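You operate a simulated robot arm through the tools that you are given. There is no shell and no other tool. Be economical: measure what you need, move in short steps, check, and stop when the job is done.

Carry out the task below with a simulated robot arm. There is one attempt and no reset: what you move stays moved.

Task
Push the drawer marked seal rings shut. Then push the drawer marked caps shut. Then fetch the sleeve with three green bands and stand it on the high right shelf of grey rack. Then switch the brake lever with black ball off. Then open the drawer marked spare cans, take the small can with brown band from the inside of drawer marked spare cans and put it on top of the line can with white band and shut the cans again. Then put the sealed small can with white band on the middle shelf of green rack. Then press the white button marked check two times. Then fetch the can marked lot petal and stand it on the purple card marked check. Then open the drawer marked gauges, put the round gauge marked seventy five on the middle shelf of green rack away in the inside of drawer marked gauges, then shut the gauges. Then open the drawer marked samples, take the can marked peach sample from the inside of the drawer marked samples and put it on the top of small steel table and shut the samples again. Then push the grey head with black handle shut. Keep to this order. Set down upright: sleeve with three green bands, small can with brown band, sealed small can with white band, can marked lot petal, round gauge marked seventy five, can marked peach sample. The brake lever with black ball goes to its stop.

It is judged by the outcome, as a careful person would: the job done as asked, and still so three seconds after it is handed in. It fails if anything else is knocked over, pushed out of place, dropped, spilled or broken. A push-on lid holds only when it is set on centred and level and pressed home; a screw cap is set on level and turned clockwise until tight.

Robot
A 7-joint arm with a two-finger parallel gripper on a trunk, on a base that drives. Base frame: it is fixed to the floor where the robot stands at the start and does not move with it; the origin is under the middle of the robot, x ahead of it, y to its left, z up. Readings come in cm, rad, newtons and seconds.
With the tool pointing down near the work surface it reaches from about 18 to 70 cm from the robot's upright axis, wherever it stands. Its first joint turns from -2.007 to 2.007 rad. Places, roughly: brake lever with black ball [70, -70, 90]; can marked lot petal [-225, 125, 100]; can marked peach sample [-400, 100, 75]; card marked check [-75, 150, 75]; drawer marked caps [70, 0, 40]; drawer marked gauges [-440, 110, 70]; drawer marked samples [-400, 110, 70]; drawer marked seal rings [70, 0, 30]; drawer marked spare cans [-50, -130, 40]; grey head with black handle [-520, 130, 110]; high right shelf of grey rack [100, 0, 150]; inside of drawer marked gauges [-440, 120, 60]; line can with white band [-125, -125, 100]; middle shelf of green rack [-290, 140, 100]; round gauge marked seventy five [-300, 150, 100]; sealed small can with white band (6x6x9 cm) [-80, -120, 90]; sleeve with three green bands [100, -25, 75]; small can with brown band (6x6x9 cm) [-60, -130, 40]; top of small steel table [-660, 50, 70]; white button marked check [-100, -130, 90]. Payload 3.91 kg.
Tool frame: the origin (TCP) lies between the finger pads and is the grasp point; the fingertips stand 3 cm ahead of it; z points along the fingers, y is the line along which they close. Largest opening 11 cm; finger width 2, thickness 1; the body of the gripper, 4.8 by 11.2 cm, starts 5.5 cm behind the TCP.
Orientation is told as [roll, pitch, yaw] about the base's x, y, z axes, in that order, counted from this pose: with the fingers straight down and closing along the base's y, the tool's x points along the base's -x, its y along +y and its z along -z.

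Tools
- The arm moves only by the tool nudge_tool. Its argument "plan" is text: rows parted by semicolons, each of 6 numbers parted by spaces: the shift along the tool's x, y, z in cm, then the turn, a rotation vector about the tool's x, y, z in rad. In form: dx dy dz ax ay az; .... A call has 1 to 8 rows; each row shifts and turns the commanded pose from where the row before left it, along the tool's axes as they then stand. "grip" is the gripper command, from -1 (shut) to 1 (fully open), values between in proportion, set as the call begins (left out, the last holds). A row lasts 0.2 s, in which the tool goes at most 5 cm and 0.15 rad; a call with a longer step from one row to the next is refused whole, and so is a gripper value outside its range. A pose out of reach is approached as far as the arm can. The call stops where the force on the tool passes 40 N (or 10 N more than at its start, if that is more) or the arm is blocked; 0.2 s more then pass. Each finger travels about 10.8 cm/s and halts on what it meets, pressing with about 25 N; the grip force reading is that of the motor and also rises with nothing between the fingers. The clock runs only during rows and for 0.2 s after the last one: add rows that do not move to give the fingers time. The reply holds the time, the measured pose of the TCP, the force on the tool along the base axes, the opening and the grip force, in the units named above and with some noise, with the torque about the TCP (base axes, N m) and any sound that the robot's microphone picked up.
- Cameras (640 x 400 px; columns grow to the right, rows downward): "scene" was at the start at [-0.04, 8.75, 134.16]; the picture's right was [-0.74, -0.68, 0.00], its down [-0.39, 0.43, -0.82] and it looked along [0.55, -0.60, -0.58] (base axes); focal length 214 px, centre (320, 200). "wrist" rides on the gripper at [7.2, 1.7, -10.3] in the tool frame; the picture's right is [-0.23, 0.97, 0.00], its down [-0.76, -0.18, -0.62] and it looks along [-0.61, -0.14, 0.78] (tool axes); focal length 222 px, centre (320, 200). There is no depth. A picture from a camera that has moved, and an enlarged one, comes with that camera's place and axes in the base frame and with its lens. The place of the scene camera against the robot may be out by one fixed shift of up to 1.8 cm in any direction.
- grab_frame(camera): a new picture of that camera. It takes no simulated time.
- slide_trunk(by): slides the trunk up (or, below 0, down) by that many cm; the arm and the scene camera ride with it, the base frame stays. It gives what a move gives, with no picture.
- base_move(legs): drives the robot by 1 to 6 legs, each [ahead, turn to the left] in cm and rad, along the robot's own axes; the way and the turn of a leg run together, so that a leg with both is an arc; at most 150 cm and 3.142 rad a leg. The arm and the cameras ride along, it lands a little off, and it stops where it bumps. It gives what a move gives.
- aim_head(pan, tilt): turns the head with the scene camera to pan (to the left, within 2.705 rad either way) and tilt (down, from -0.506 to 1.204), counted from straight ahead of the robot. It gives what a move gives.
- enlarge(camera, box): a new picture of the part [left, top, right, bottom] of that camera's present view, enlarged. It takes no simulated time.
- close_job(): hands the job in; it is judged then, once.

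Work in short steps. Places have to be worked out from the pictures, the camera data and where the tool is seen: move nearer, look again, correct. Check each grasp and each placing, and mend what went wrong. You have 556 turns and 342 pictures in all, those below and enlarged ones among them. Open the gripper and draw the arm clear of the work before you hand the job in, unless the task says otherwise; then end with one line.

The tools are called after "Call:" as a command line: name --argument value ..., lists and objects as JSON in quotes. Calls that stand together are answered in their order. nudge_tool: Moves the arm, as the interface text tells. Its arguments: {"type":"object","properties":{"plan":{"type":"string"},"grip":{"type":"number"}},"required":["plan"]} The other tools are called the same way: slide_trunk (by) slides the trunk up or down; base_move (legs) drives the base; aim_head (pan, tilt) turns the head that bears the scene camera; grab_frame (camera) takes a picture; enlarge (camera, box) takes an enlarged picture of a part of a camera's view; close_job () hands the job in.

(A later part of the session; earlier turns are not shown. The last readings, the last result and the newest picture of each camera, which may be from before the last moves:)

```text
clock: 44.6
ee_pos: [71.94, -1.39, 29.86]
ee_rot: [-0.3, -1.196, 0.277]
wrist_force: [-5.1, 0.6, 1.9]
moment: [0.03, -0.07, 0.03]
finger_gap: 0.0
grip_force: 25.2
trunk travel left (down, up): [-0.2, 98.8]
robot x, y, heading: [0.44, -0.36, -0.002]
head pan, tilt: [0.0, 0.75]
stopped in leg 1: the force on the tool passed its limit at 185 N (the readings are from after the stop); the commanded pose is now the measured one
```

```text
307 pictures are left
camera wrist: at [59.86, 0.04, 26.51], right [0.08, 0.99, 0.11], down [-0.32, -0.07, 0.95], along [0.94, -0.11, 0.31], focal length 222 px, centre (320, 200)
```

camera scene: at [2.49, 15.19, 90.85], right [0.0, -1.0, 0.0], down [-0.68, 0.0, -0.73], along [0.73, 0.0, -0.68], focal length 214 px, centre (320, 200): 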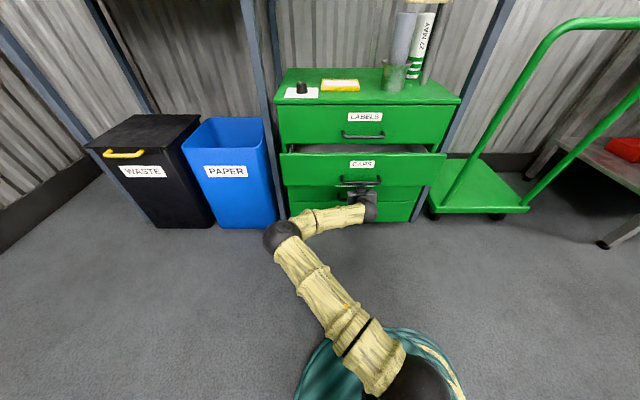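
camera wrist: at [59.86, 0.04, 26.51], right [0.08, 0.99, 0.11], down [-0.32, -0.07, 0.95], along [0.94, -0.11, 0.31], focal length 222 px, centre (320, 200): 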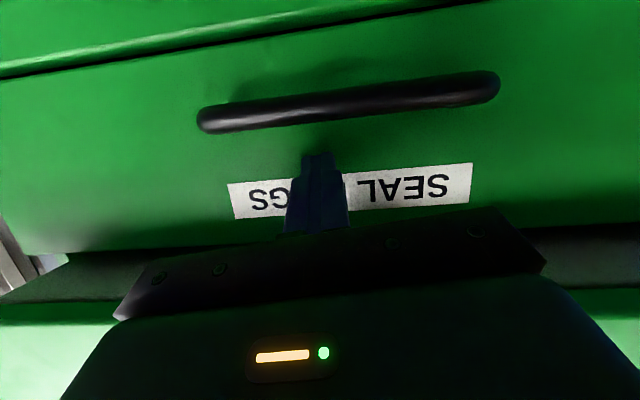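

The seal-rings drawer hit its stop and looks flush with the drawer below. I back away and verify.

Call:
base_move --legs '[[-22, 0]]'

Call:
grab_frame --camera "scene"

Call:
grab_frame --camera "wrist"

```text
clock: 46.5
ee_pos: [49.76, -1.31, 29.81]
ee_rot: [-0.299, -1.196, 0.278]
wrist_force: [0.1, 0.4, -0.4]
moment: [0.01, -0.04, 0.03]
finger_gap: 0.0
grip_force: 24.4
trunk travel left (down, up): [-0.2, 98.8]
robot x, y, heading: [-22.12, 0.09, 0.001]
head pan, tilt: [0.0, 0.75]
```

```text
306 pictures are left
camera scene: at [-19.68, 15.19, 90.86], right [0.0, -1.0, 0.0], down [-0.68, 0.0, -0.73], along [0.73, 0.0, -0.68], focal length 214 px, centre (320, 200)
```

scene: 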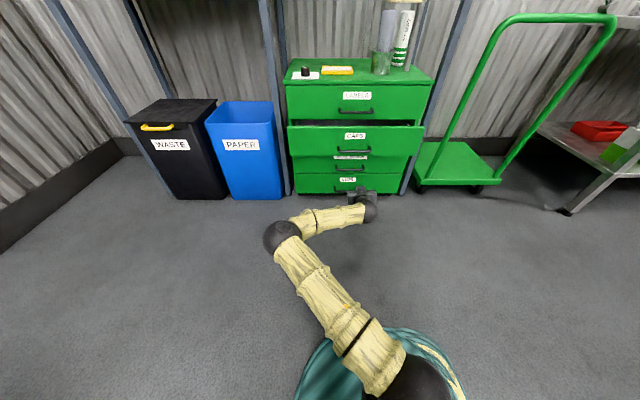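

```text
305 pictures are left
camera wrist: at [37.71, 0.14, 26.49], right [0.08, 0.99, 0.11], down [-0.32, -0.08, 0.95], along [0.95, -0.11, 0.31], focal length 222 px, centre (320, 200)
```

wrist: 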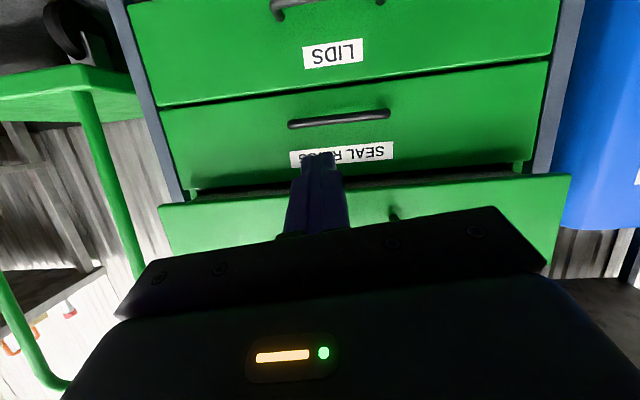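

Seal rings is flush. Next the caps drawer: I raise the trunk 18 cm and push the same way.

Call:
slide_trunk --by 18

Call:
base_move --legs '[[17, 0]]'

Call:
grab_frame --camera "wrist"

```text
clock: 48.5
ee_pos: [49.82, -1.23, 47.86]
ee_rot: [-0.3, -1.196, 0.278]
wrist_force: [-0.2, -0.6, -0.6]
moment: [-0.01, 0.0, -0.01]
finger_gap: 0.0
grip_force: 25.4
trunk travel left (down, up): [-18.2, 80.8]
robot x, y, heading: [-21.93, -0.28, 0.008]
head pan, tilt: [0.0, 0.75]
```

```text
clock: 50.1
ee_pos: [66.89, -1.45, 47.85]
ee_rot: [-0.301, -1.195, 0.276]
wrist_force: [0.0, 0.0, 0.1]
moment: [-0.01, -0.02, -0.01]
finger_gap: 0.01
grip_force: 25.1
trunk travel left (down, up): [-18.2, 80.8]
robot x, y, heading: [-4.93, -0.0, -0.003]
head pan, tilt: [0.0, 0.75]
```

```text
304 pictures are left
camera wrist: at [54.75, -0.01, 44.49], right [0.08, 0.99, 0.11], down [-0.32, -0.07, 0.95], along [0.95, -0.11, 0.31], focal length 222 px, centre (320, 200)
```

wrist: 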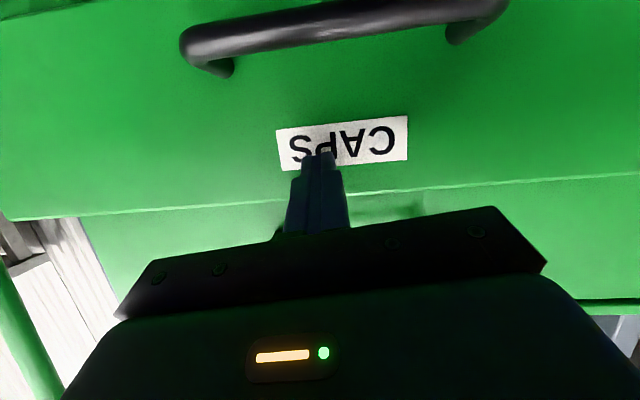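

The tip is on the upper part of the caps front. I push on.

Call:
base_move --legs '[[4.5, 0]]'

Call:
base_move --legs '[[1.5, 0]]'

Call:
grab_frame --camera "wrist"

Call:
grab_frame --camera "scene"

```text
clock: 51.0
ee_pos: [71.44, -1.39, 47.71]
ee_rot: [-0.3, -1.194, 0.276]
wrist_force: [0.1, -0.6, -0.4]
moment: [0.02, 0.02, 0.0]
finger_gap: 0.01
grip_force: 25.2
trunk travel left (down, up): [-18.2, 80.8]
robot x, y, heading: [-0.18, -0.28, -0.003]
head pan, tilt: [0.0, 0.75]
```

```text
clock: 51.9
ee_pos: [71.9, -1.41, 47.81]
ee_rot: [-0.296, -1.192, 0.272]
wrist_force: [-7.1, 1.0, 2.0]
moment: [0.01, -0.09, 0.02]
finger_gap: 0.0
grip_force: 25.1
trunk travel left (down, up): [-18.2, 80.8]
robot x, y, heading: [0.27, -0.25, 0.004]
head pan, tilt: [0.0, 0.75]
stopped in leg 1: the force on the tool passed its limit at 65 N (the readings are from after the stop); the commanded pose is now the measured one
```

```text
303 pictures are left
camera wrist: at [59.85, 0.04, 44.5], right [0.09, 0.99, 0.11], down [-0.31, -0.07, 0.95], along [0.95, -0.11, 0.3], focal length 222 px, centre (320, 200)
```

wrist: 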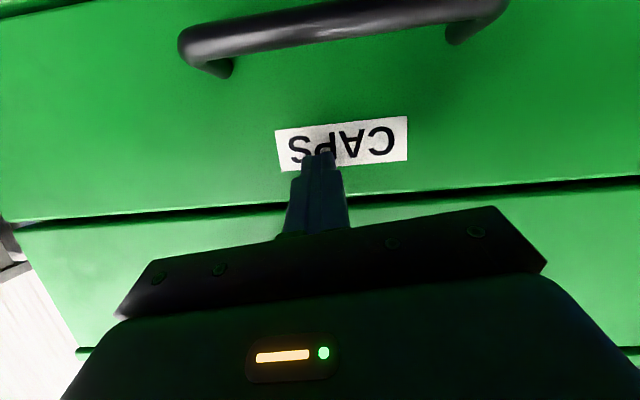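

```text
302 pictures are left
camera scene: at [2.67, 15.18, 108.86], right [0.0, -1.0, 0.0], down [-0.68, 0.0, -0.73], along [0.73, 0.0, -0.68], focal length 214 px, centre (320, 200)
```

scene: 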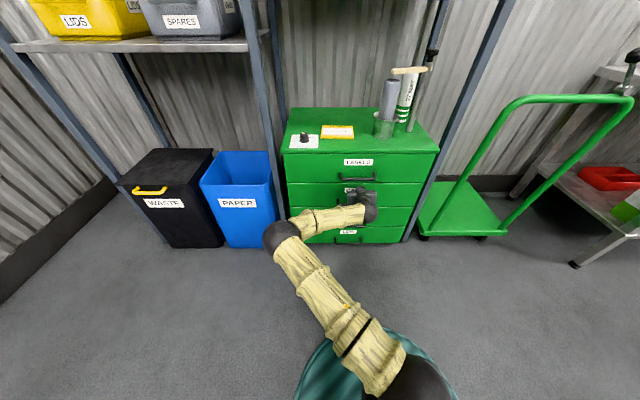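

Caps is flush too. I back off, raise up, and look closely at the sleeve's surroundings.

Call:
base_move --legs '[[-25, 0]]'

Call:
slide_trunk --by 28

Call:
aim_head --pan -0.25 --tilt 0.45

Call:
grab_frame --camera "scene"

Call:
enlarge --camera "scene" --box '[250, 100, 410, 200]'

```text
clock: 53.9
ee_pos: [46.86, -1.19, 47.58]
ee_rot: [-0.295, -1.192, 0.275]
wrist_force: [-0.5, 0.3, 0.4]
moment: [-0.03, -0.01, -0.03]
finger_gap: 0.0
grip_force: 24.5
trunk travel left (down, up): [-18.2, 80.8]
robot x, y, heading: [-25.07, -0.02, 0.005]
head pan, tilt: [0.0, 0.75]
```

```text
clock: 56.7
ee_pos: [46.79, -1.27, 75.65]
ee_rot: [-0.295, -1.192, 0.276]
wrist_force: [0.0, 0.7, 0.2]
moment: [-0.02, 0.0, 0.01]
finger_gap: 0.01
grip_force: 25.0
trunk travel left (down, up): [-46.2, 52.8]
robot x, y, heading: [-24.74, 0.34, 0.006]
head pan, tilt: [0.0, 0.75]
```

```text
clock: 57.5
ee_pos: [46.72, -1.17, 75.82]
ee_rot: [-0.296, -1.191, 0.276]
wrist_force: [-0.5, -0.1, 0.4]
moment: [0.0, 0.04, -0.02]
finger_gap: 0.02
grip_force: 25.3
trunk travel left (down, up): [-46.2, 52.8]
robot x, y, heading: [-24.68, 0.02, 0.001]
head pan, tilt: [-0.25, 0.45]
```

```text
301 pictures are left
camera scene: at [-22.01, 12.9, 139.5], right [-0.24, -0.97, 0.0], down [-0.42, 0.11, -0.9], along [0.87, -0.22, -0.44], focal length 214 px, centre (320, 200)
```

scene: 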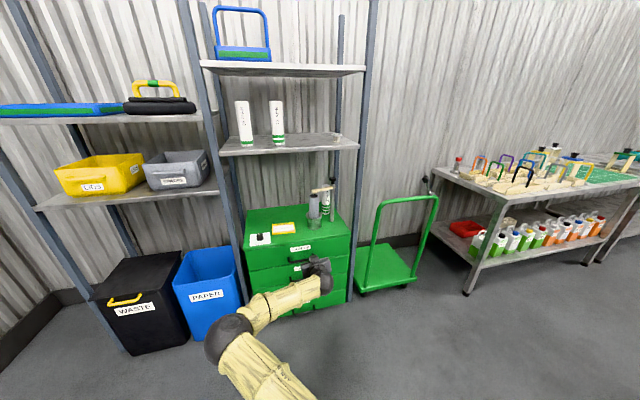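

```text
4.00 times, centred on (330, 150) of scene
camera zoom: at [-22.01, 12.9, 139.5], right [-0.24, -0.97, 0.0], down [-0.42, 0.11, -0.9], along [0.87, -0.22, -0.44], focal length 858 px, centre (280, 400)
```

zoom: 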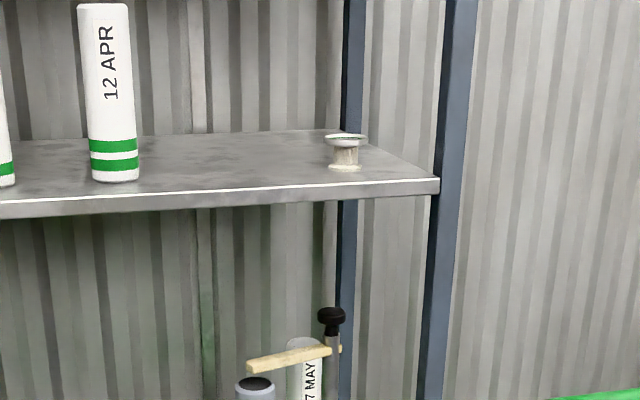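

The rack has two right shelves, at z≈116 (other sleeves) and z≈150 (blue caddy). I look up to see if there are more.

Call:
aim_head --pan 0.1 --tilt 0.0

Call:
grab_frame --camera "scene"

```text
clock: 58.4
ee_pos: [46.67, -1.12, 75.81]
ee_rot: [-0.294, -1.194, 0.275]
wrist_force: [-0.1, 0.5, -0.8]
moment: [0.0, 0.02, 0.03]
finger_gap: 0.01
grip_force: 25.2
trunk travel left (down, up): [-46.2, 52.8]
robot x, y, heading: [-25.05, -0.58, 0.004]
head pan, tilt: [0.099, 0.0]
```

```text
299 pictures are left
camera scene: at [-21.97, 16.05, 143.66], right [0.1, -0.99, 0.0], down [0.0, 0.0, -1.0], along [0.99, 0.1, 0.0], focal length 214 px, centre (320, 200)
```

scene: 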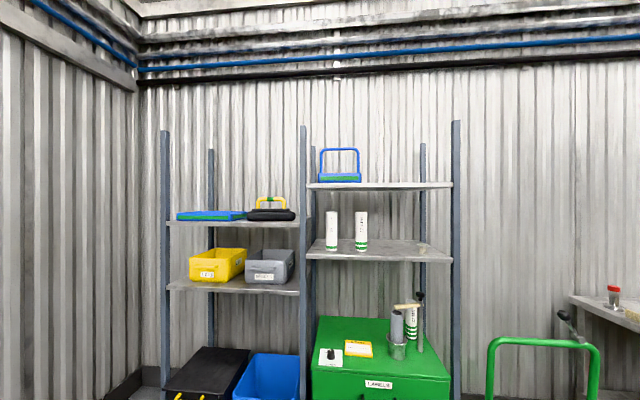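

The high right shelf is the top one (z≈150), with space right of the blue caddy. I zoom on the sleeve.

Call:
enlarge --camera "scene" --box '[340, 270, 460, 370]'

Call:
aim_head --pan -0.3 --tilt 0.6

Call:
enlarge --camera "scene" --box '[240, 120, 360, 210]'

```text
4.00 times, centred on (400, 320) of scene
camera zoom: at [-21.97, 16.05, 143.66], right [0.1, -0.99, 0.0], down [0.0, 0.0, -1.0], along [0.99, 0.1, 0.0], focal length 858 px, centre (0, -280)
```

zoom: 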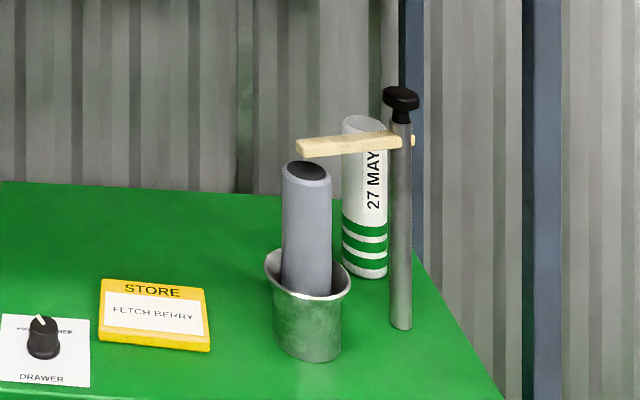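

```text
clock: 59.4
ee_pos: [46.73, -1.12, 75.85]
ee_rot: [-0.294, -1.192, 0.277]
wrist_force: [-0.3, 0.1, 0.0]
moment: [0.01, 0.04, -0.05]
finger_gap: 0.0
grip_force: 25.3
trunk travel left (down, up): [-46.2, 52.8]
robot x, y, heading: [-24.52, -0.19, 0.005]
head pan, tilt: [-0.3, 0.6]
```

```text
4.44 times, centred on (300, 165) of scene
camera zoom: at [-22.47, 12.55, 138.15], right [-0.29, -0.96, 0.0], down [-0.54, 0.16, -0.83], along [0.79, -0.24, -0.56], focal length 953 px, centre (409, 356)
```

zoom: 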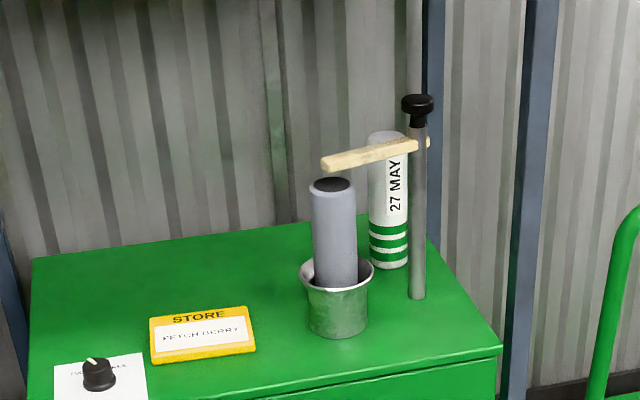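

The sleeve stands around (101, -21.5), base z≈69, height ~20. A post is 12 cm in front of it, with a bar at z≈90, the mug is at (84,-10), and a shelf is above. I'll come from the left behind the mug with the tool level and pointing right, so first I reorient the tool in free space.

Call:
nudge_tool --plan "0 0 0 0 -0.12 0; 0 0 0 0 -0.12 0; 0 0 0 0 -0.1 0; 0 0 0 0.15 0 0; 0 0 0 0.15 0 0; 0 0 0 0.15 0 0; 0 0 0 0.15 0 0; 0 0 0 0 0 0"

Call:
grab_frame --camera "scene"

```text
clock: 61.2
ee_pos: [46.67, -1.09, 75.75]
ee_rot: [-0.9, -1.194, 0.277]
wrist_force: [0.3, 0.5, 0.1]
moment: [-0.01, 0.0, -0.02]
finger_gap: 0.0
grip_force: 24.8
out of reach, approached as far as the arm can: row 1, 2, 3
trunk travel left (down, up): [-46.2, 52.8]
robot x, y, heading: [-24.92, -0.11, 0.003]
head pan, tilt: [-0.3, 0.6]
```

```text
296 pictures are left
camera scene: at [-22.48, 12.55, 138.15], right [-0.29, -0.96, 0.0], down [-0.54, 0.17, -0.82], along [0.79, -0.24, -0.57], focal length 214 px, centre (320, 200)
```

scene: 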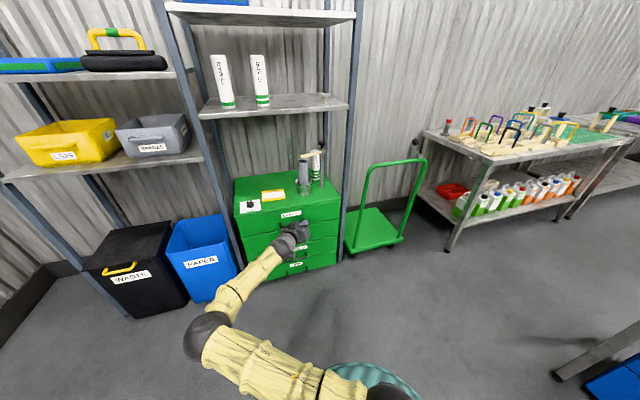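

Pointing 38° right and 13° down. I continue yawing right.

Call:
nudge_tool --plan "0 0 0 0.15 0 0; 0 0 0 0.15 0 0; 0 0 0 0.15 0 0; 0 0 0 0.15 0 0; 0 0 0 0.15 0 0; 0 0 0 0 0 0"

Call:
grab_frame --camera "scene"

Call:
grab_frame --camera "wrist"

```text
clock: 62.6
ee_pos: [46.71, -1.22, 75.79]
ee_rot: [-1.643, -1.192, 0.274]
wrist_force: [0.6, 0.1, 0.2]
moment: [-0.02, 0.02, -0.04]
finger_gap: 0.0
grip_force: 24.5
trunk travel left (down, up): [-46.2, 52.8]
robot x, y, heading: [-25.0, 0.08, 0.002]
head pan, tilt: [-0.3, 0.6]
```

```text
295 pictures are left
camera scene: at [-22.45, 12.54, 138.15], right [-0.29, -0.96, 0.0], down [-0.54, 0.17, -0.82], along [0.79, -0.24, -0.57], focal length 214 px, centre (320, 200)
```

scene: 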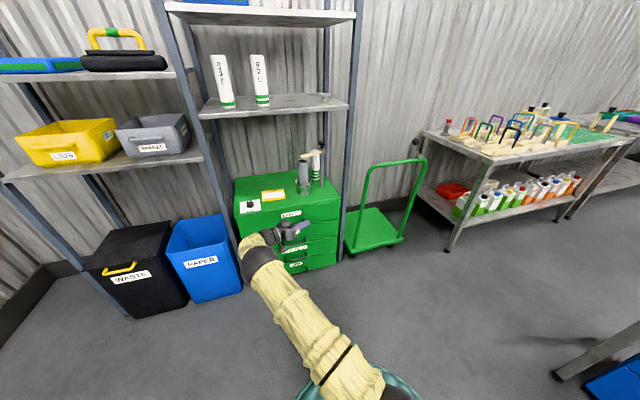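

```text
294 pictures are left
camera wrist: at [43.7, 8.58, 68.1], right [0.97, 0.2, -0.15], down [-0.02, 0.65, 0.76], along [0.25, -0.73, 0.64], focal length 222 px, centre (320, 200)
```

wrist: 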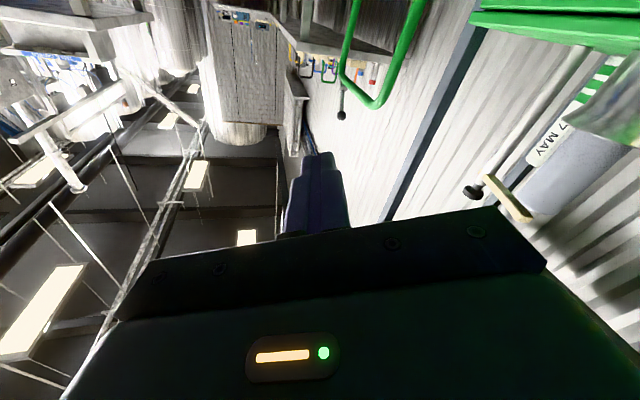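

The tool is level, pointing right. I fix the roll and extend to the right, so the arm will come from the left of the mug.

Call:
nudge_tool --plan "0 0 3 0 0 0.15; 0 0 4 0 0 0.15; 0 0 4 0 0 0.078; 0 0 4 0 0 0; 0 0 4 0 0 0; 0 0 4 0 0 0; 0 0 3 0 0 0; 0 0 0 0 0 0"

Call:
grab_frame --camera "scene"

```text
clock: 64.4
ee_pos: [52.07, -26.65, 76.52]
ee_rot: [3.132, -1.544, 1.787]
wrist_force: [0.9, 0.1, 0.3]
moment: [-0.01, -0.01, -0.02]
finger_gap: 0.0
grip_force: 24.6
trunk travel left (down, up): [-46.2, 52.8]
robot x, y, heading: [-24.84, -0.14, 0.004]
head pan, tilt: [-0.3, 0.6]
```

```text
293 pictures are left
camera scene: at [-22.47, 12.52, 138.15], right [-0.29, -0.96, 0.0], down [-0.54, 0.17, -0.82], along [0.79, -0.24, -0.57], focal length 214 px, centre (320, 200)
```

scene: 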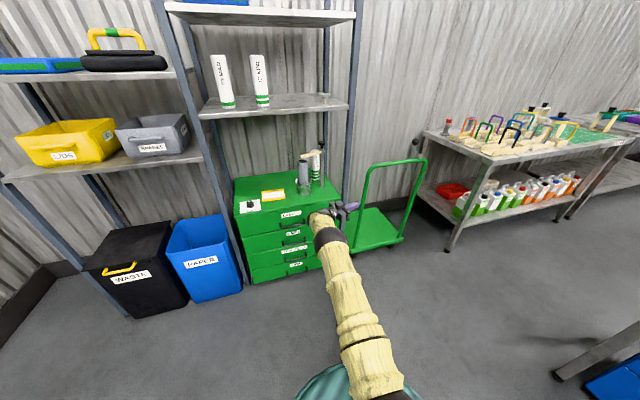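

Elbow-up geometry is clear now. I'll retract 18 cm, raise 6 cm, and drive to a spot left of the cabinet with heading ≈ -0.26, so the arm enters left of the mug.

Call:
nudge_tool --plan "0 0 -4.5 0 0 0; 0 0 -4.5 0 0 0; 0 0 -4.5 0 0 0; 0 0 -4.5 0 0 0; 0 0 0 0 0 0" --grip 1

Call:
slide_trunk --by 6.5

Call:
base_move --legs '[[0, 1.044], [39.8, 0], [0, -1.306]]'

Call:
grab_frame --camera "scene"

Call:
grab_frame --camera "wrist"

```text
clock: 65.6
ee_pos: [48.25, -8.76, 76.01]
ee_rot: [3.122, -1.543, 1.8]
wrist_force: [-0.9, -0.1, 0.0]
moment: [-0.04, 0.0, -0.02]
finger_gap: 11.0
grip_force: 0.1
trunk travel left (down, up): [-46.2, 52.8]
robot x, y, heading: [-24.76, 0.24, 0.003]
head pan, tilt: [-0.3, 0.6]
```

```text
clock: 66.7
ee_pos: [48.36, -8.77, 82.54]
ee_rot: [3.121, -1.544, 1.799]
wrist_force: [0.8, -0.1, -0.7]
moment: [-0.02, 0.01, -0.03]
finger_gap: 10.99
grip_force: 0.0
trunk travel left (down, up): [-52.7, 46.3]
robot x, y, heading: [-25.12, -0.13, 0.001]
head pan, tilt: [-0.3, 0.6]
```

```text
clock: 77.9
ee_pos: [63.08, 3.52, 82.55]
ee_rot: [3.113, -1.544, 1.502]
wrist_force: [-0.6, 0.3, 0.2]
moment: [0.0, 0.01, -0.01]
finger_gap: 10.98
grip_force: 0.0
trunk travel left (down, up): [-52.7, 46.3]
robot x, y, heading: [-4.32, 33.24, -0.297]
head pan, tilt: [-0.3, 0.6]
```

```text
292 pictures are left
camera scene: at [1.8, 44.89, 144.65], right [-0.56, -0.83, 0.0], down [-0.47, 0.32, -0.82], along [0.68, -0.47, -0.57], focal length 214 px, centre (320, 200)
```

scene: 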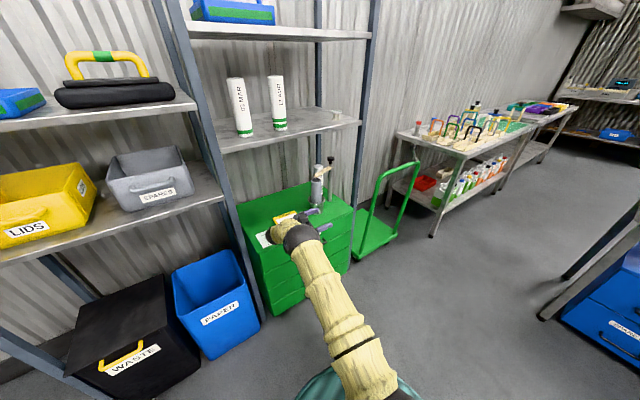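

```text
291 pictures are left
camera wrist: at [65.77, 13.45, 74.97], right [0.97, -0.09, 0.23], down [-0.12, 0.66, 0.74], along [-0.21, -0.75, 0.63], focal length 222 px, centre (320, 200)
```

wrist: 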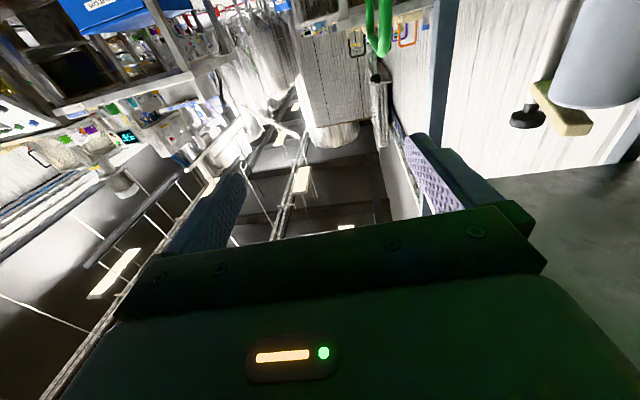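

The clearance to the mug's tube on the way in would be small, so I retract 4 cm more and then drive in partially.

Call:
nudge_tool --plan "0 0 -4 0 0 0; 0 0 0 0 0 0"

Call:
base_move --legs '[[18, 0]]'

Call:
grab_frame --camera "scene"

Call:
grab_frame --camera "wrist"

```text
clock: 78.5
ee_pos: [63.4, 7.64, 82.44]
ee_rot: [3.12, -1.544, 1.496]
wrist_force: [-0.7, 1.1, 0.0]
moment: [0.03, -0.01, 0.03]
finger_gap: 11.0
grip_force: 0.0
trunk travel left (down, up): [-52.7, 46.3]
robot x, y, heading: [-4.53, 33.2, -0.3]
head pan, tilt: [-0.3, 0.6]
```

```text
clock: 80.2
ee_pos: [80.85, 2.04, 82.41]
ee_rot: [3.122, -1.543, 1.493]
wrist_force: [0.5, 0.3, -0.2]
moment: [0.0, 0.01, -0.03]
finger_gap: 11.0
grip_force: 0.1
trunk travel left (down, up): [-52.7, 46.3]
robot x, y, heading: [13.06, 28.07, -0.301]
head pan, tilt: [-0.3, 0.6]
```

```text
290 pictures are left
camera scene: at [19.27, 39.48, 144.64], right [-0.57, -0.82, 0.0], down [-0.47, 0.32, -0.82], along [0.68, -0.47, -0.57], focal length 214 px, centre (320, 200)
```

scene: 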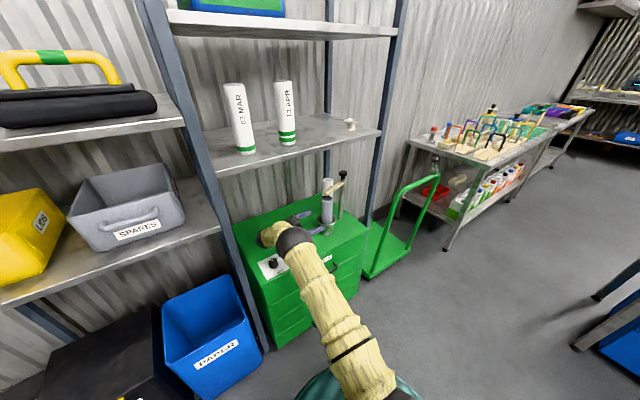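

```text
289 pictures are left
camera wrist: at [83.59, 12.01, 74.84], right [0.97, -0.09, 0.23], down [-0.11, 0.66, 0.74], along [-0.22, -0.75, 0.63], focal length 222 px, centre (320, 200)
```

wrist: 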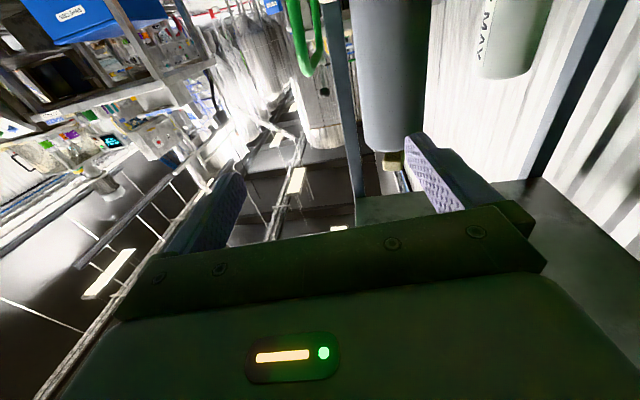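

The tube top is about (86.5,-10.8,88). The path stays ~4 cm clear, so I drive 10 cm more and look.

Call:
base_move --legs '[[10, 0]]'

Call:
grab_frame --camera "wrist"

Call:
enlarge --camera "scene" --box '[220, 150, 400, 290]'

```text
clock: 81.4
ee_pos: [90.72, -1.01, 82.38]
ee_rot: [3.129, -1.542, 1.488]
wrist_force: [-0.1, 0.1, -0.7]
moment: [0.0, 0.01, 0.01]
finger_gap: 10.99
grip_force: 0.0
trunk travel left (down, up): [-52.7, 46.3]
robot x, y, heading: [22.82, 25.47, -0.3]
head pan, tilt: [-0.3, 0.6]
```

```text
288 pictures are left
camera wrist: at [93.45, 9.03, 74.83], right [0.97, -0.09, 0.23], down [-0.12, 0.66, 0.74], along [-0.21, -0.75, 0.63], focal length 222 px, centre (320, 200)
```

wrist: 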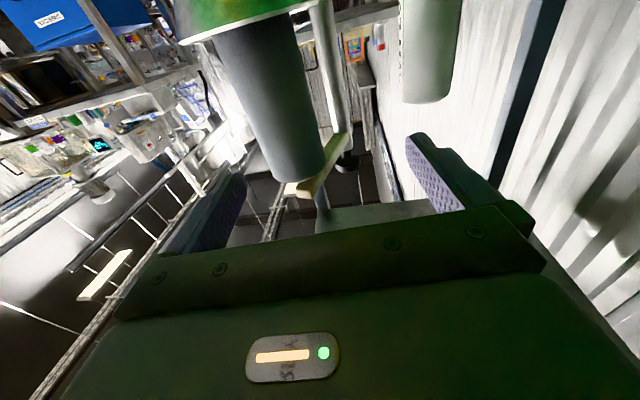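

```text
2.86 times, centred on (310, 220) of scene
camera zoom: at [29.11, 36.43, 144.64], right [-0.56, -0.83, 0.0], down [-0.47, 0.32, -0.82], along [0.68, -0.47, -0.57], focal length 613 px, centre (349, 143)
```

zoom: 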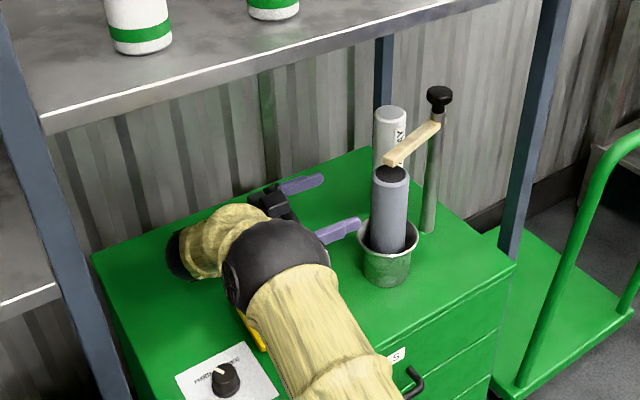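

Sleeve triangulates to about (102,-21.3). I drive 13 cm more, so the TCP lies on its line at y≈-5.

Call:
base_move --legs '[[13, 0]]'

Call:
grab_frame --camera "wrist"

Call:
enlarge --camera "scene" --box '[200, 130, 400, 290]'

```text
clock: 82.8
ee_pos: [103.14, -4.87, 82.37]
ee_rot: [3.132, -1.542, 1.484]
wrist_force: [-0.2, 0.1, -0.2]
moment: [-0.01, 0.0, 0.01]
finger_gap: 11.0
grip_force: 0.1
trunk travel left (down, up): [-52.7, 46.3]
robot x, y, heading: [35.55, 21.19, -0.3]
head pan, tilt: [-0.3, 0.6]
```

```text
286 pictures are left
camera wrist: at [105.86, 5.07, 74.83], right [0.97, -0.09, 0.23], down [-0.11, 0.66, 0.74], along [-0.22, -0.75, 0.63], focal length 222 px, centre (320, 200)
```

wrist: 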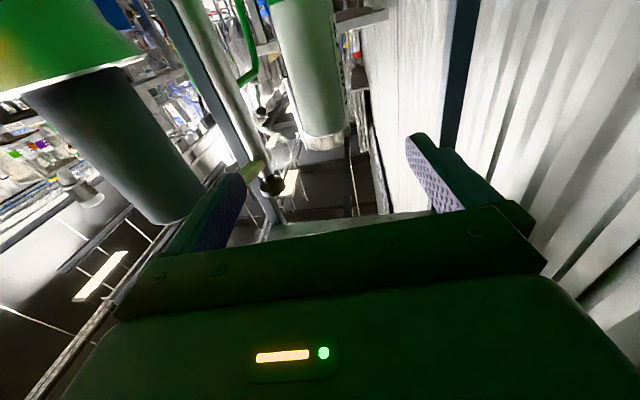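

```text
2.50 times, centred on (300, 210) of scene
camera zoom: at [41.57, 32.57, 144.64], right [-0.57, -0.82, 0.0], down [-0.47, 0.32, -0.82], along [0.68, -0.47, -0.57], focal length 536 px, centre (370, 175)
```

zoom: 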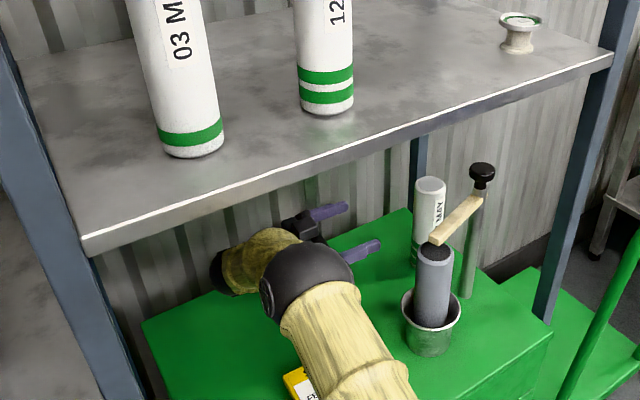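

The sleeve lies right on the tool's axis (column 320). I advance 16.5 cm along the tool.

Call:
nudge_tool --plan "0 0 3.5 0 0 0; 0 0 3.5 0 0 0; 0 0 3.5 0 0 0; 0 0 3 0 0 0; 0 0 2.5 0 0 0; 0 0 0 0 0 0"

Call:
grab_frame --camera "wrist"

Call:
enlarge --camera "scene" --box '[200, 130, 400, 290]'

```text
clock: 84.2
ee_pos: [101.63, -20.87, 82.85]
ee_rot: [3.121, -1.543, 1.495]
wrist_force: [-0.3, 1.0, -0.4]
moment: [0.02, -0.03, 0.02]
finger_gap: 11.04
grip_force: 0.0
trunk travel left (down, up): [-52.7, 46.3]
robot x, y, heading: [35.49, 21.51, -0.305]
head pan, tilt: [-0.3, 0.6]
```

```text
284 pictures are left
camera wrist: at [104.29, -10.95, 75.37], right [0.97, -0.09, 0.23], down [-0.11, 0.66, 0.74], along [-0.22, -0.75, 0.63], focal length 222 px, centre (320, 200)
```

wrist: 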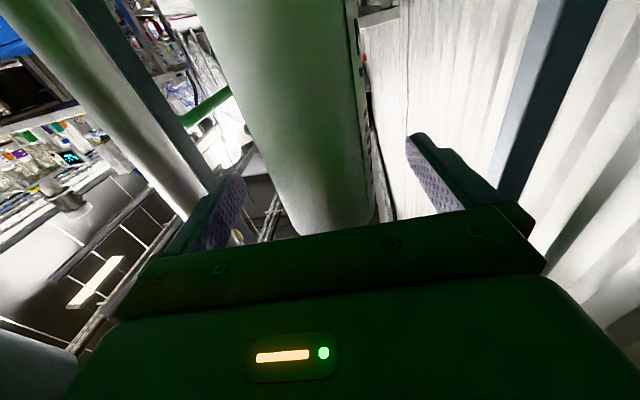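

```text
2.50 times, centred on (300, 210) of scene
camera zoom: at [41.54, 32.55, 144.65], right [-0.57, -0.82, 0.0], down [-0.47, 0.32, -0.82], along [0.68, -0.47, -0.57], focal length 536 px, centre (370, 175)
```

zoom: 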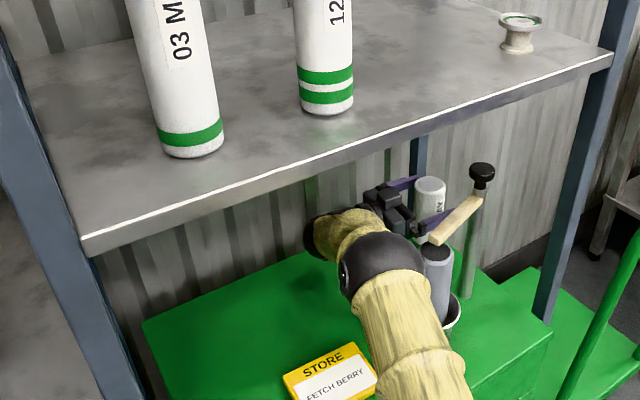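

The sleeve is between the fingers. I close the gripper.

Call:
nudge_tool --plan "0 0 0.4 0 0 0; 0 0 0 0 0 0; 0 0 0 0 0 0; 0 0 0 0 0 0" --grip -1

Call:
grab_frame --camera "wrist"

```text
clock: 85.2
ee_pos: [101.48, -21.27, 82.99]
ee_rot: [3.105, -1.544, 1.509]
wrist_force: [0.9, -1.4, 2.6]
moment: [-0.22, -0.1, 0.05]
finger_gap: 5.75
grip_force: 24.8
trunk travel left (down, up): [-52.7, 46.3]
robot x, y, heading: [35.5, 21.14, -0.299]
head pan, tilt: [-0.3, 0.6]
```

```text
282 pictures are left
camera wrist: at [104.27, -11.31, 75.37], right [0.97, -0.09, 0.23], down [-0.11, 0.66, 0.74], along [-0.22, -0.75, 0.63], focal length 222 px, centre (320, 200)
```

wrist: 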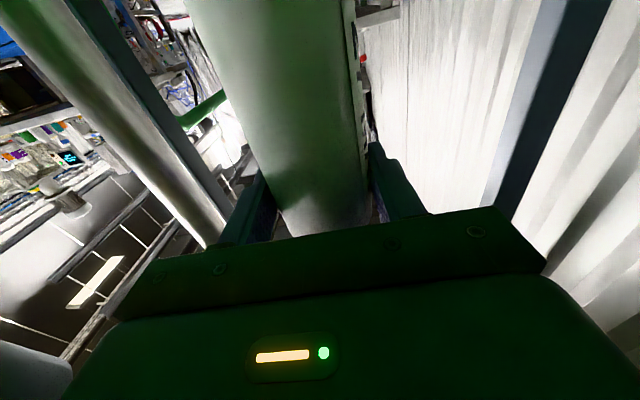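

Gripped (gap 5.75). I lift 5 cm with the trunk, then retract along the tool.

Call:
slide_trunk --by 5

Call:
nudge_tool --plan "0 0 -3 0 0 0; 0 0 -3.5 0 0 0; 0 0 -3.5 0 0 0; 0 0 -3.5 0 0 0; 0 0 -3.5 0 0 0; 0 0 0 0 0 0"

Call:
grab_frame --camera "scene"

```text
clock: 86.1
ee_pos: [101.57, -21.21, 87.83]
ee_rot: [-3.133, -1.545, 1.465]
wrist_force: [0.1, 0.7, -2.9]
moment: [-0.01, 0.0, -0.01]
finger_gap: 5.72
grip_force: 24.5
trunk travel left (down, up): [-57.7, 41.3]
robot x, y, heading: [35.29, 21.1, -0.306]
head pan, tilt: [-0.3, 0.6]
```

```text
clock: 87.5
ee_pos: [103.02, -4.31, 87.52]
ee_rot: [3.14, -1.543, 1.475]
wrist_force: [0.2, 0.2, -3.2]
moment: [0.0, -0.02, 0.04]
finger_gap: 5.74
grip_force: 24.7
trunk travel left (down, up): [-57.7, 41.3]
robot x, y, heading: [35.19, 20.75, -0.304]
head pan, tilt: [-0.3, 0.6]
```

```text
281 pictures are left
camera scene: at [41.58, 32.59, 149.64], right [-0.57, -0.82, 0.0], down [-0.47, 0.32, -0.82], along [0.68, -0.47, -0.57], focal length 214 px, centre (320, 200)
```

scene: 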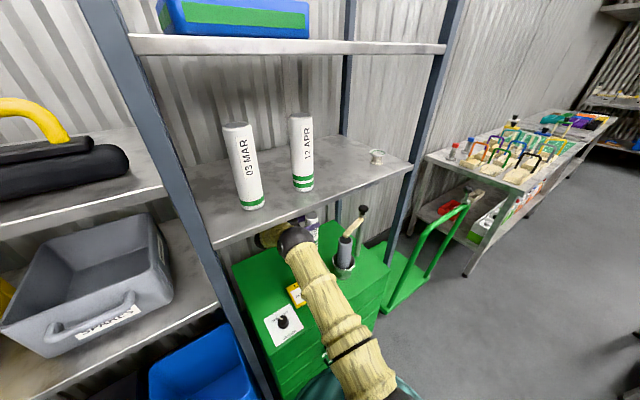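

The sleeve is lifted, with ~3 N of load. I drive back out the same way.

Call:
base_move --legs '[[-48, 0]]'

Call:
grab_frame --camera "scene"

```text
clock: 90.8
ee_pos: [56.88, 9.83, 87.48]
ee_rot: [3.134, -1.541, 1.481]
wrist_force: [-0.4, 0.1, -3.3]
moment: [0.03, 0.02, 0.0]
finger_gap: 5.71
grip_force: 25.1
trunk travel left (down, up): [-57.7, 41.3]
robot x, y, heading: [-10.87, 35.41, -0.3]
head pan, tilt: [-0.3, 0.6]
```

```text
280 pictures are left
camera scene: at [-4.54, 46.93, 149.65], right [-0.57, -0.82, 0.0], down [-0.47, 0.32, -0.82], along [0.68, -0.47, -0.57], focal length 214 px, centre (320, 200)
```

scene: 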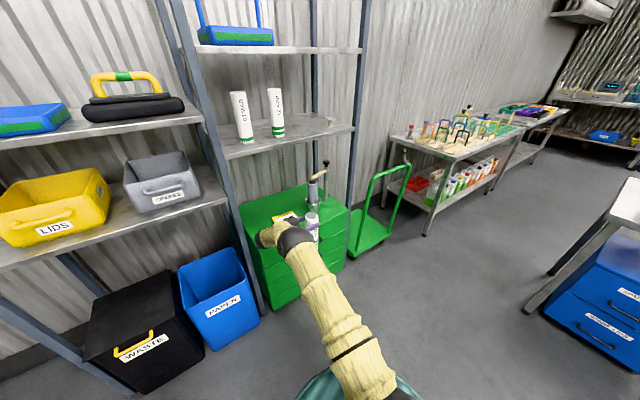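

Now for the high shelf: I raise the trunk, then raise the arm in the free space here.

Call:
slide_trunk --by 40

Call:
nudge_tool --plan "-3 0 0 -0.12 0 0; -3 0 0 -0.12 0 0; -3 0 0 -0.12 0 0; -3 0 0 -0.12 0 0; -3 0 0 -0.12 0 0; -3 0 0 -0.12 0 0; 0 0 0 0 0 0"

Call:
aim_head --pan -0.1 --tilt 0.5

Call:
grab_frame --camera "scene"

```text
clock: 94.6
ee_pos: [56.87, 9.92, 127.45]
ee_rot: [-3.138, -1.543, 1.47]
wrist_force: [0.5, -0.3, -3.4]
moment: [0.01, -0.03, 0.0]
finger_gap: 5.72
grip_force: 25.3
trunk travel left (down, up): [-97.7, 1.3]
robot x, y, heading: [-10.8, 35.75, -0.305]
head pan, tilt: [-0.3, 0.6]
```

```text
clock: 96.2
ee_pos: [57.0, 10.32, 145.49]
ee_rot: [-2.362, -1.545, 1.413]
wrist_force: [0.4, 0.7, -3.6]
moment: [0.0, 0.0, -0.02]
finger_gap: 5.71
grip_force: 24.8
trunk travel left (down, up): [-97.7, 1.3]
robot x, y, heading: [-10.49, 35.47, -0.31]
head pan, tilt: [-0.3, 0.6]
```

```text
clock: 97.0
ee_pos: [56.73, 10.45, 145.44]
ee_rot: [-2.43, -1.545, 1.48]
wrist_force: [0.5, 0.5, -2.5]
moment: [0.0, 0.01, 0.02]
finger_gap: 5.73
grip_force: 25.6
trunk travel left (down, up): [-97.7, 1.3]
robot x, y, heading: [-10.72, 35.64, -0.302]
head pan, tilt: [-0.099, 0.499]
```

```text
279 pictures are left
camera scene: at [-3.46, 48.35, 190.56], right [-0.39, -0.92, 0.0], down [-0.44, 0.19, -0.88], along [0.81, -0.34, -0.48], focal length 214 px, centre (320, 200)
```

scene: 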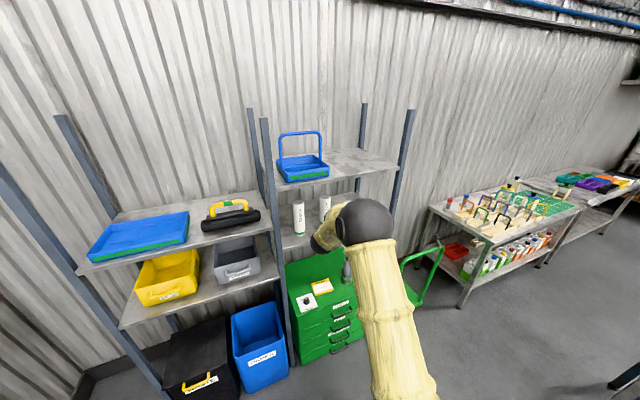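

Works well. I continue up to ~169 and yaw further left.

Call:
nudge_tool --plan "-3 0 0 -0.12 0 0; -3 0 0 -0.12 0 0; -3 0 0 -0.12 0 0; -3 0 0 -0.12 0 0; -3 0 0 -0.12 0 0; -3 0 0 0 0 0; -3 0 0 0 0 0; -2.5 0 0 0 0 0"

Call:
grab_frame --camera "scene"

```text
clock: 98.8
ee_pos: [56.96, 11.16, 169.2]
ee_rot: [-1.811, -1.543, 1.461]
wrist_force: [0.4, 0.5, -3.6]
moment: [0.01, 0.04, 0.03]
finger_gap: 5.71
grip_force: 25.0
trunk travel left (down, up): [-97.7, 1.3]
robot x, y, heading: [-10.72, 35.28, -0.302]
head pan, tilt: [-0.099, 0.499]
```

```text
278 pictures are left
camera scene: at [-3.47, 48.4, 190.55], right [-0.39, -0.92, 0.0], down [-0.44, 0.19, -0.88], along [0.81, -0.34, -0.48], focal length 214 px, centre (320, 200)
```

scene: 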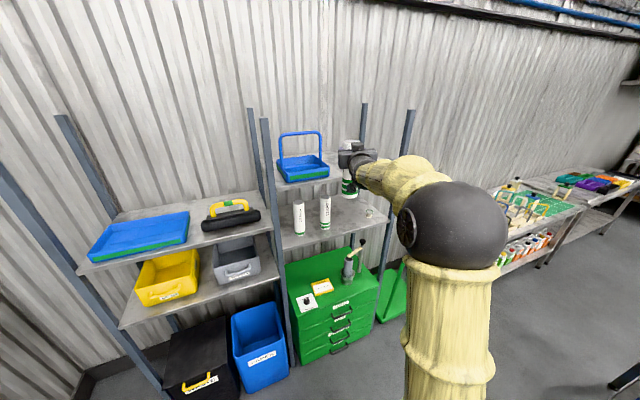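

The tool is now at z=169, pointing nearly ahead. I drive to stand in front of the right bay (y≈-12) with heading 0.

Call:
base_move --legs '[[0, -1.27], [47, 0], [0, 1.572]]'

Call:
grab_frame --camera "scene"

Call:
grab_frame --camera "wrist"

```text
clock: 112.1
ee_pos: [59.7, -17.69, 169.33]
ee_rot: [-1.821, -1.544, 1.733]
wrist_force: [-0.4, -0.2, -2.7]
moment: [0.03, 0.06, 0.02]
finger_gap: 5.69
grip_force: 24.8
trunk travel left (down, up): [-97.7, 1.3]
robot x, y, heading: [-11.74, -11.7, -0.041]
head pan, tilt: [-0.099, 0.499]
```

```text
277 pictures are left
camera scene: at [-8.2, 2.81, 190.55], right [-0.14, -0.99, 0.0], down [-0.47, 0.07, -0.88], along [0.87, -0.12, -0.48], focal length 214 px, centre (320, 200)
```

scene: 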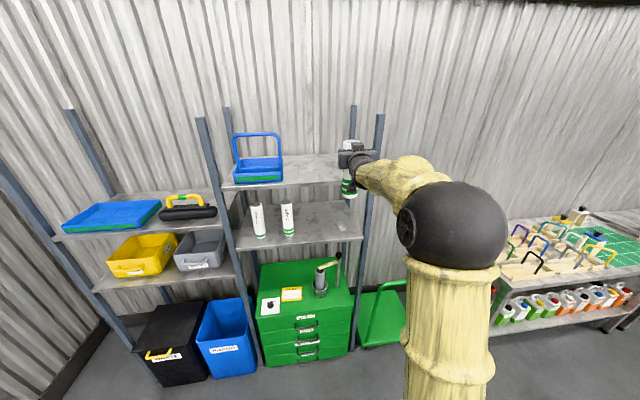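

```text
276 pictures are left
camera wrist: at [49.73, -15.1, 161.79], right [0.08, 0.98, 0.2], down [-0.64, -0.1, 0.76], along [0.76, -0.19, 0.62], focal length 222 px, centre (320, 200)
```

wrist: 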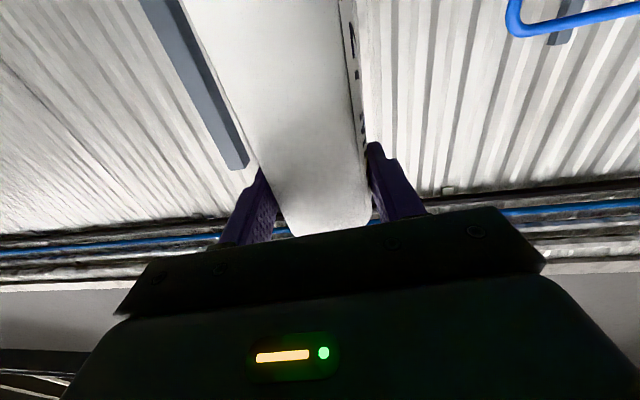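

Sleeve bottom is ≈155 and the shelf ≈150, with free space at y≈-18. I drive 35 cm ahead over the shelf.

Call:
base_move --legs '[[35, 0.0]]'

Call:
grab_frame --camera "scene"

Call:
grab_frame --camera "wrist"

```text
clock: 114.7
ee_pos: [94.46, -19.38, 169.16]
ee_rot: [-1.803, -1.546, 1.711]
wrist_force: [-0.9, -0.2, -2.7]
moment: [0.03, 0.03, 0.0]
finger_gap: 5.7
grip_force: 25.5
trunk travel left (down, up): [-97.7, 1.3]
robot x, y, heading: [22.56, -12.82, -0.046]
head pan, tilt: [-0.099, 0.499]
```

```text
275 pictures are left
camera scene: at [26.74, 1.24, 190.55], right [-0.15, -0.99, 0.0], down [-0.47, 0.07, -0.88], along [0.87, -0.13, -0.48], focal length 214 px, centre (320, 200)
```

scene: 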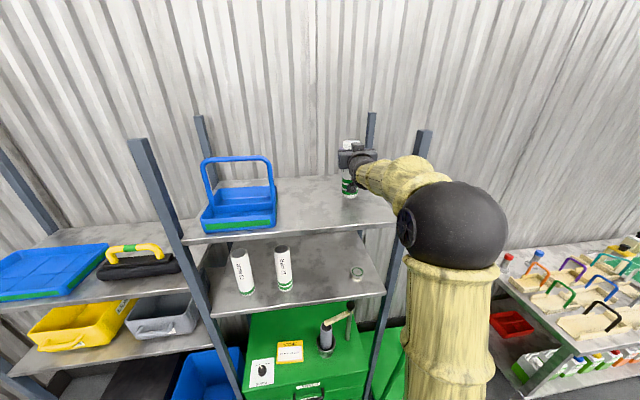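

```text
274 pictures are left
camera wrist: at [84.57, -16.95, 161.77], right [0.09, 0.98, 0.2], down [-0.64, -0.1, 0.76], along [0.76, -0.2, 0.62], focal length 222 px, centre (320, 200)
```

wrist: 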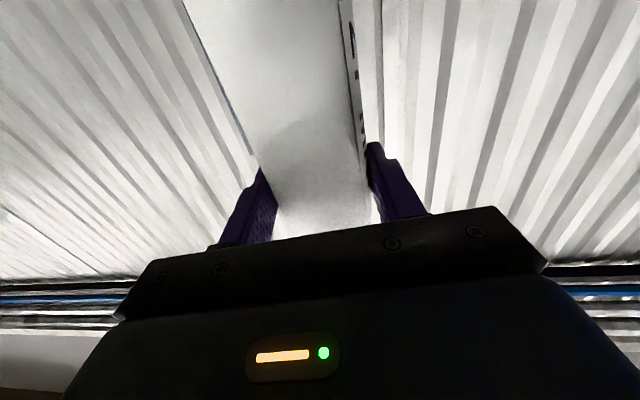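

Above the shelf. I lower 4 cm, then in small steps until contact.

Call:
nudge_tool --plan "1 0 0 0 0 0; 1 0 0 0 0 0; 1 0 0 0 0 0; 0 0 0 0 0 0"

Call:
enlarge --camera "scene" --box '[310, 130, 410, 210]'

```text
clock: 115.7
ee_pos: [94.19, -19.72, 166.62]
ee_rot: [-2.143, -1.54, 2.05]
wrist_force: [-0.4, -1.3, 21.3]
moment: [0.25, -0.29, 0.04]
finger_gap: 5.69
grip_force: 25.1
trunk travel left (down, up): [-97.7, 1.3]
robot x, y, heading: [22.96, -12.89, -0.048]
head pan, tilt: [-0.099, 0.499]
```

```text
5.00 times, centred on (360, 170) of scene
camera zoom: at [26.27, 1.24, 190.6], right [-0.15, -0.99, 0.0], down [-0.47, 0.07, -0.88], along [0.87, -0.13, -0.48], focal length 1072 px, centre (120, 350)
```

zoom: 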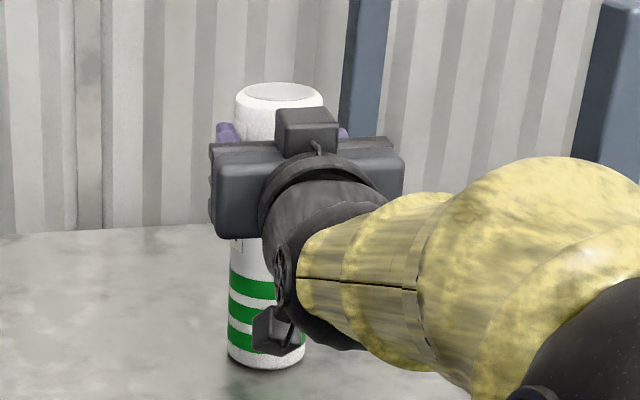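

Contact with the shelf (+21 N). I relax a little and open the gripper.

Call:
nudge_tool --plan "-0.3 0 0 0 0 0; 0 0 0 0 0 0"

Call:
nudge_tool --plan "0 0 0 0 0 0; 0 0 0 0 0 0; 0 0 0 0 0 0" --grip 1

Call:
enlarge --camera "scene" --box '[310, 130, 410, 210]'

```text
clock: 116.2
ee_pos: [94.28, -19.52, 166.62]
ee_rot: [-1.894, -1.544, 1.801]
wrist_force: [-0.6, -0.8, 16.0]
moment: [0.15, -0.14, -0.02]
finger_gap: 5.69
grip_force: 25.2
trunk travel left (down, up): [-97.7, 1.3]
robot x, y, heading: [22.62, -12.75, -0.047]
head pan, tilt: [-0.099, 0.499]
```

```text
clock: 117.0
ee_pos: [94.66, -19.47, 166.45]
ee_rot: [-1.782, -1.544, 1.687]
wrist_force: [-0.3, -0.4, 0.4]
moment: [0.01, 0.02, -0.02]
finger_gap: 11.02
grip_force: 0.0
trunk travel left (down, up): [-97.7, 1.3]
robot x, y, heading: [22.91, -13.06, -0.052]
head pan, tilt: [-0.099, 0.499]
```

```text
5.00 times, centred on (360, 170) of scene
camera zoom: at [26.66, 1.24, 190.55], right [-0.15, -0.99, 0.0], down [-0.47, 0.07, -0.88], along [0.87, -0.13, -0.48], focal length 1072 px, centre (120, 350)
```

zoom: 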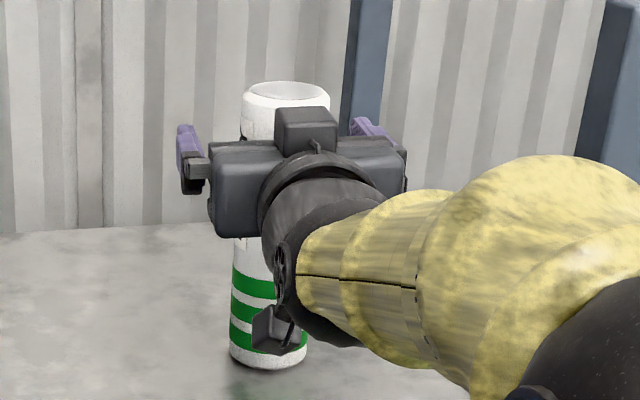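

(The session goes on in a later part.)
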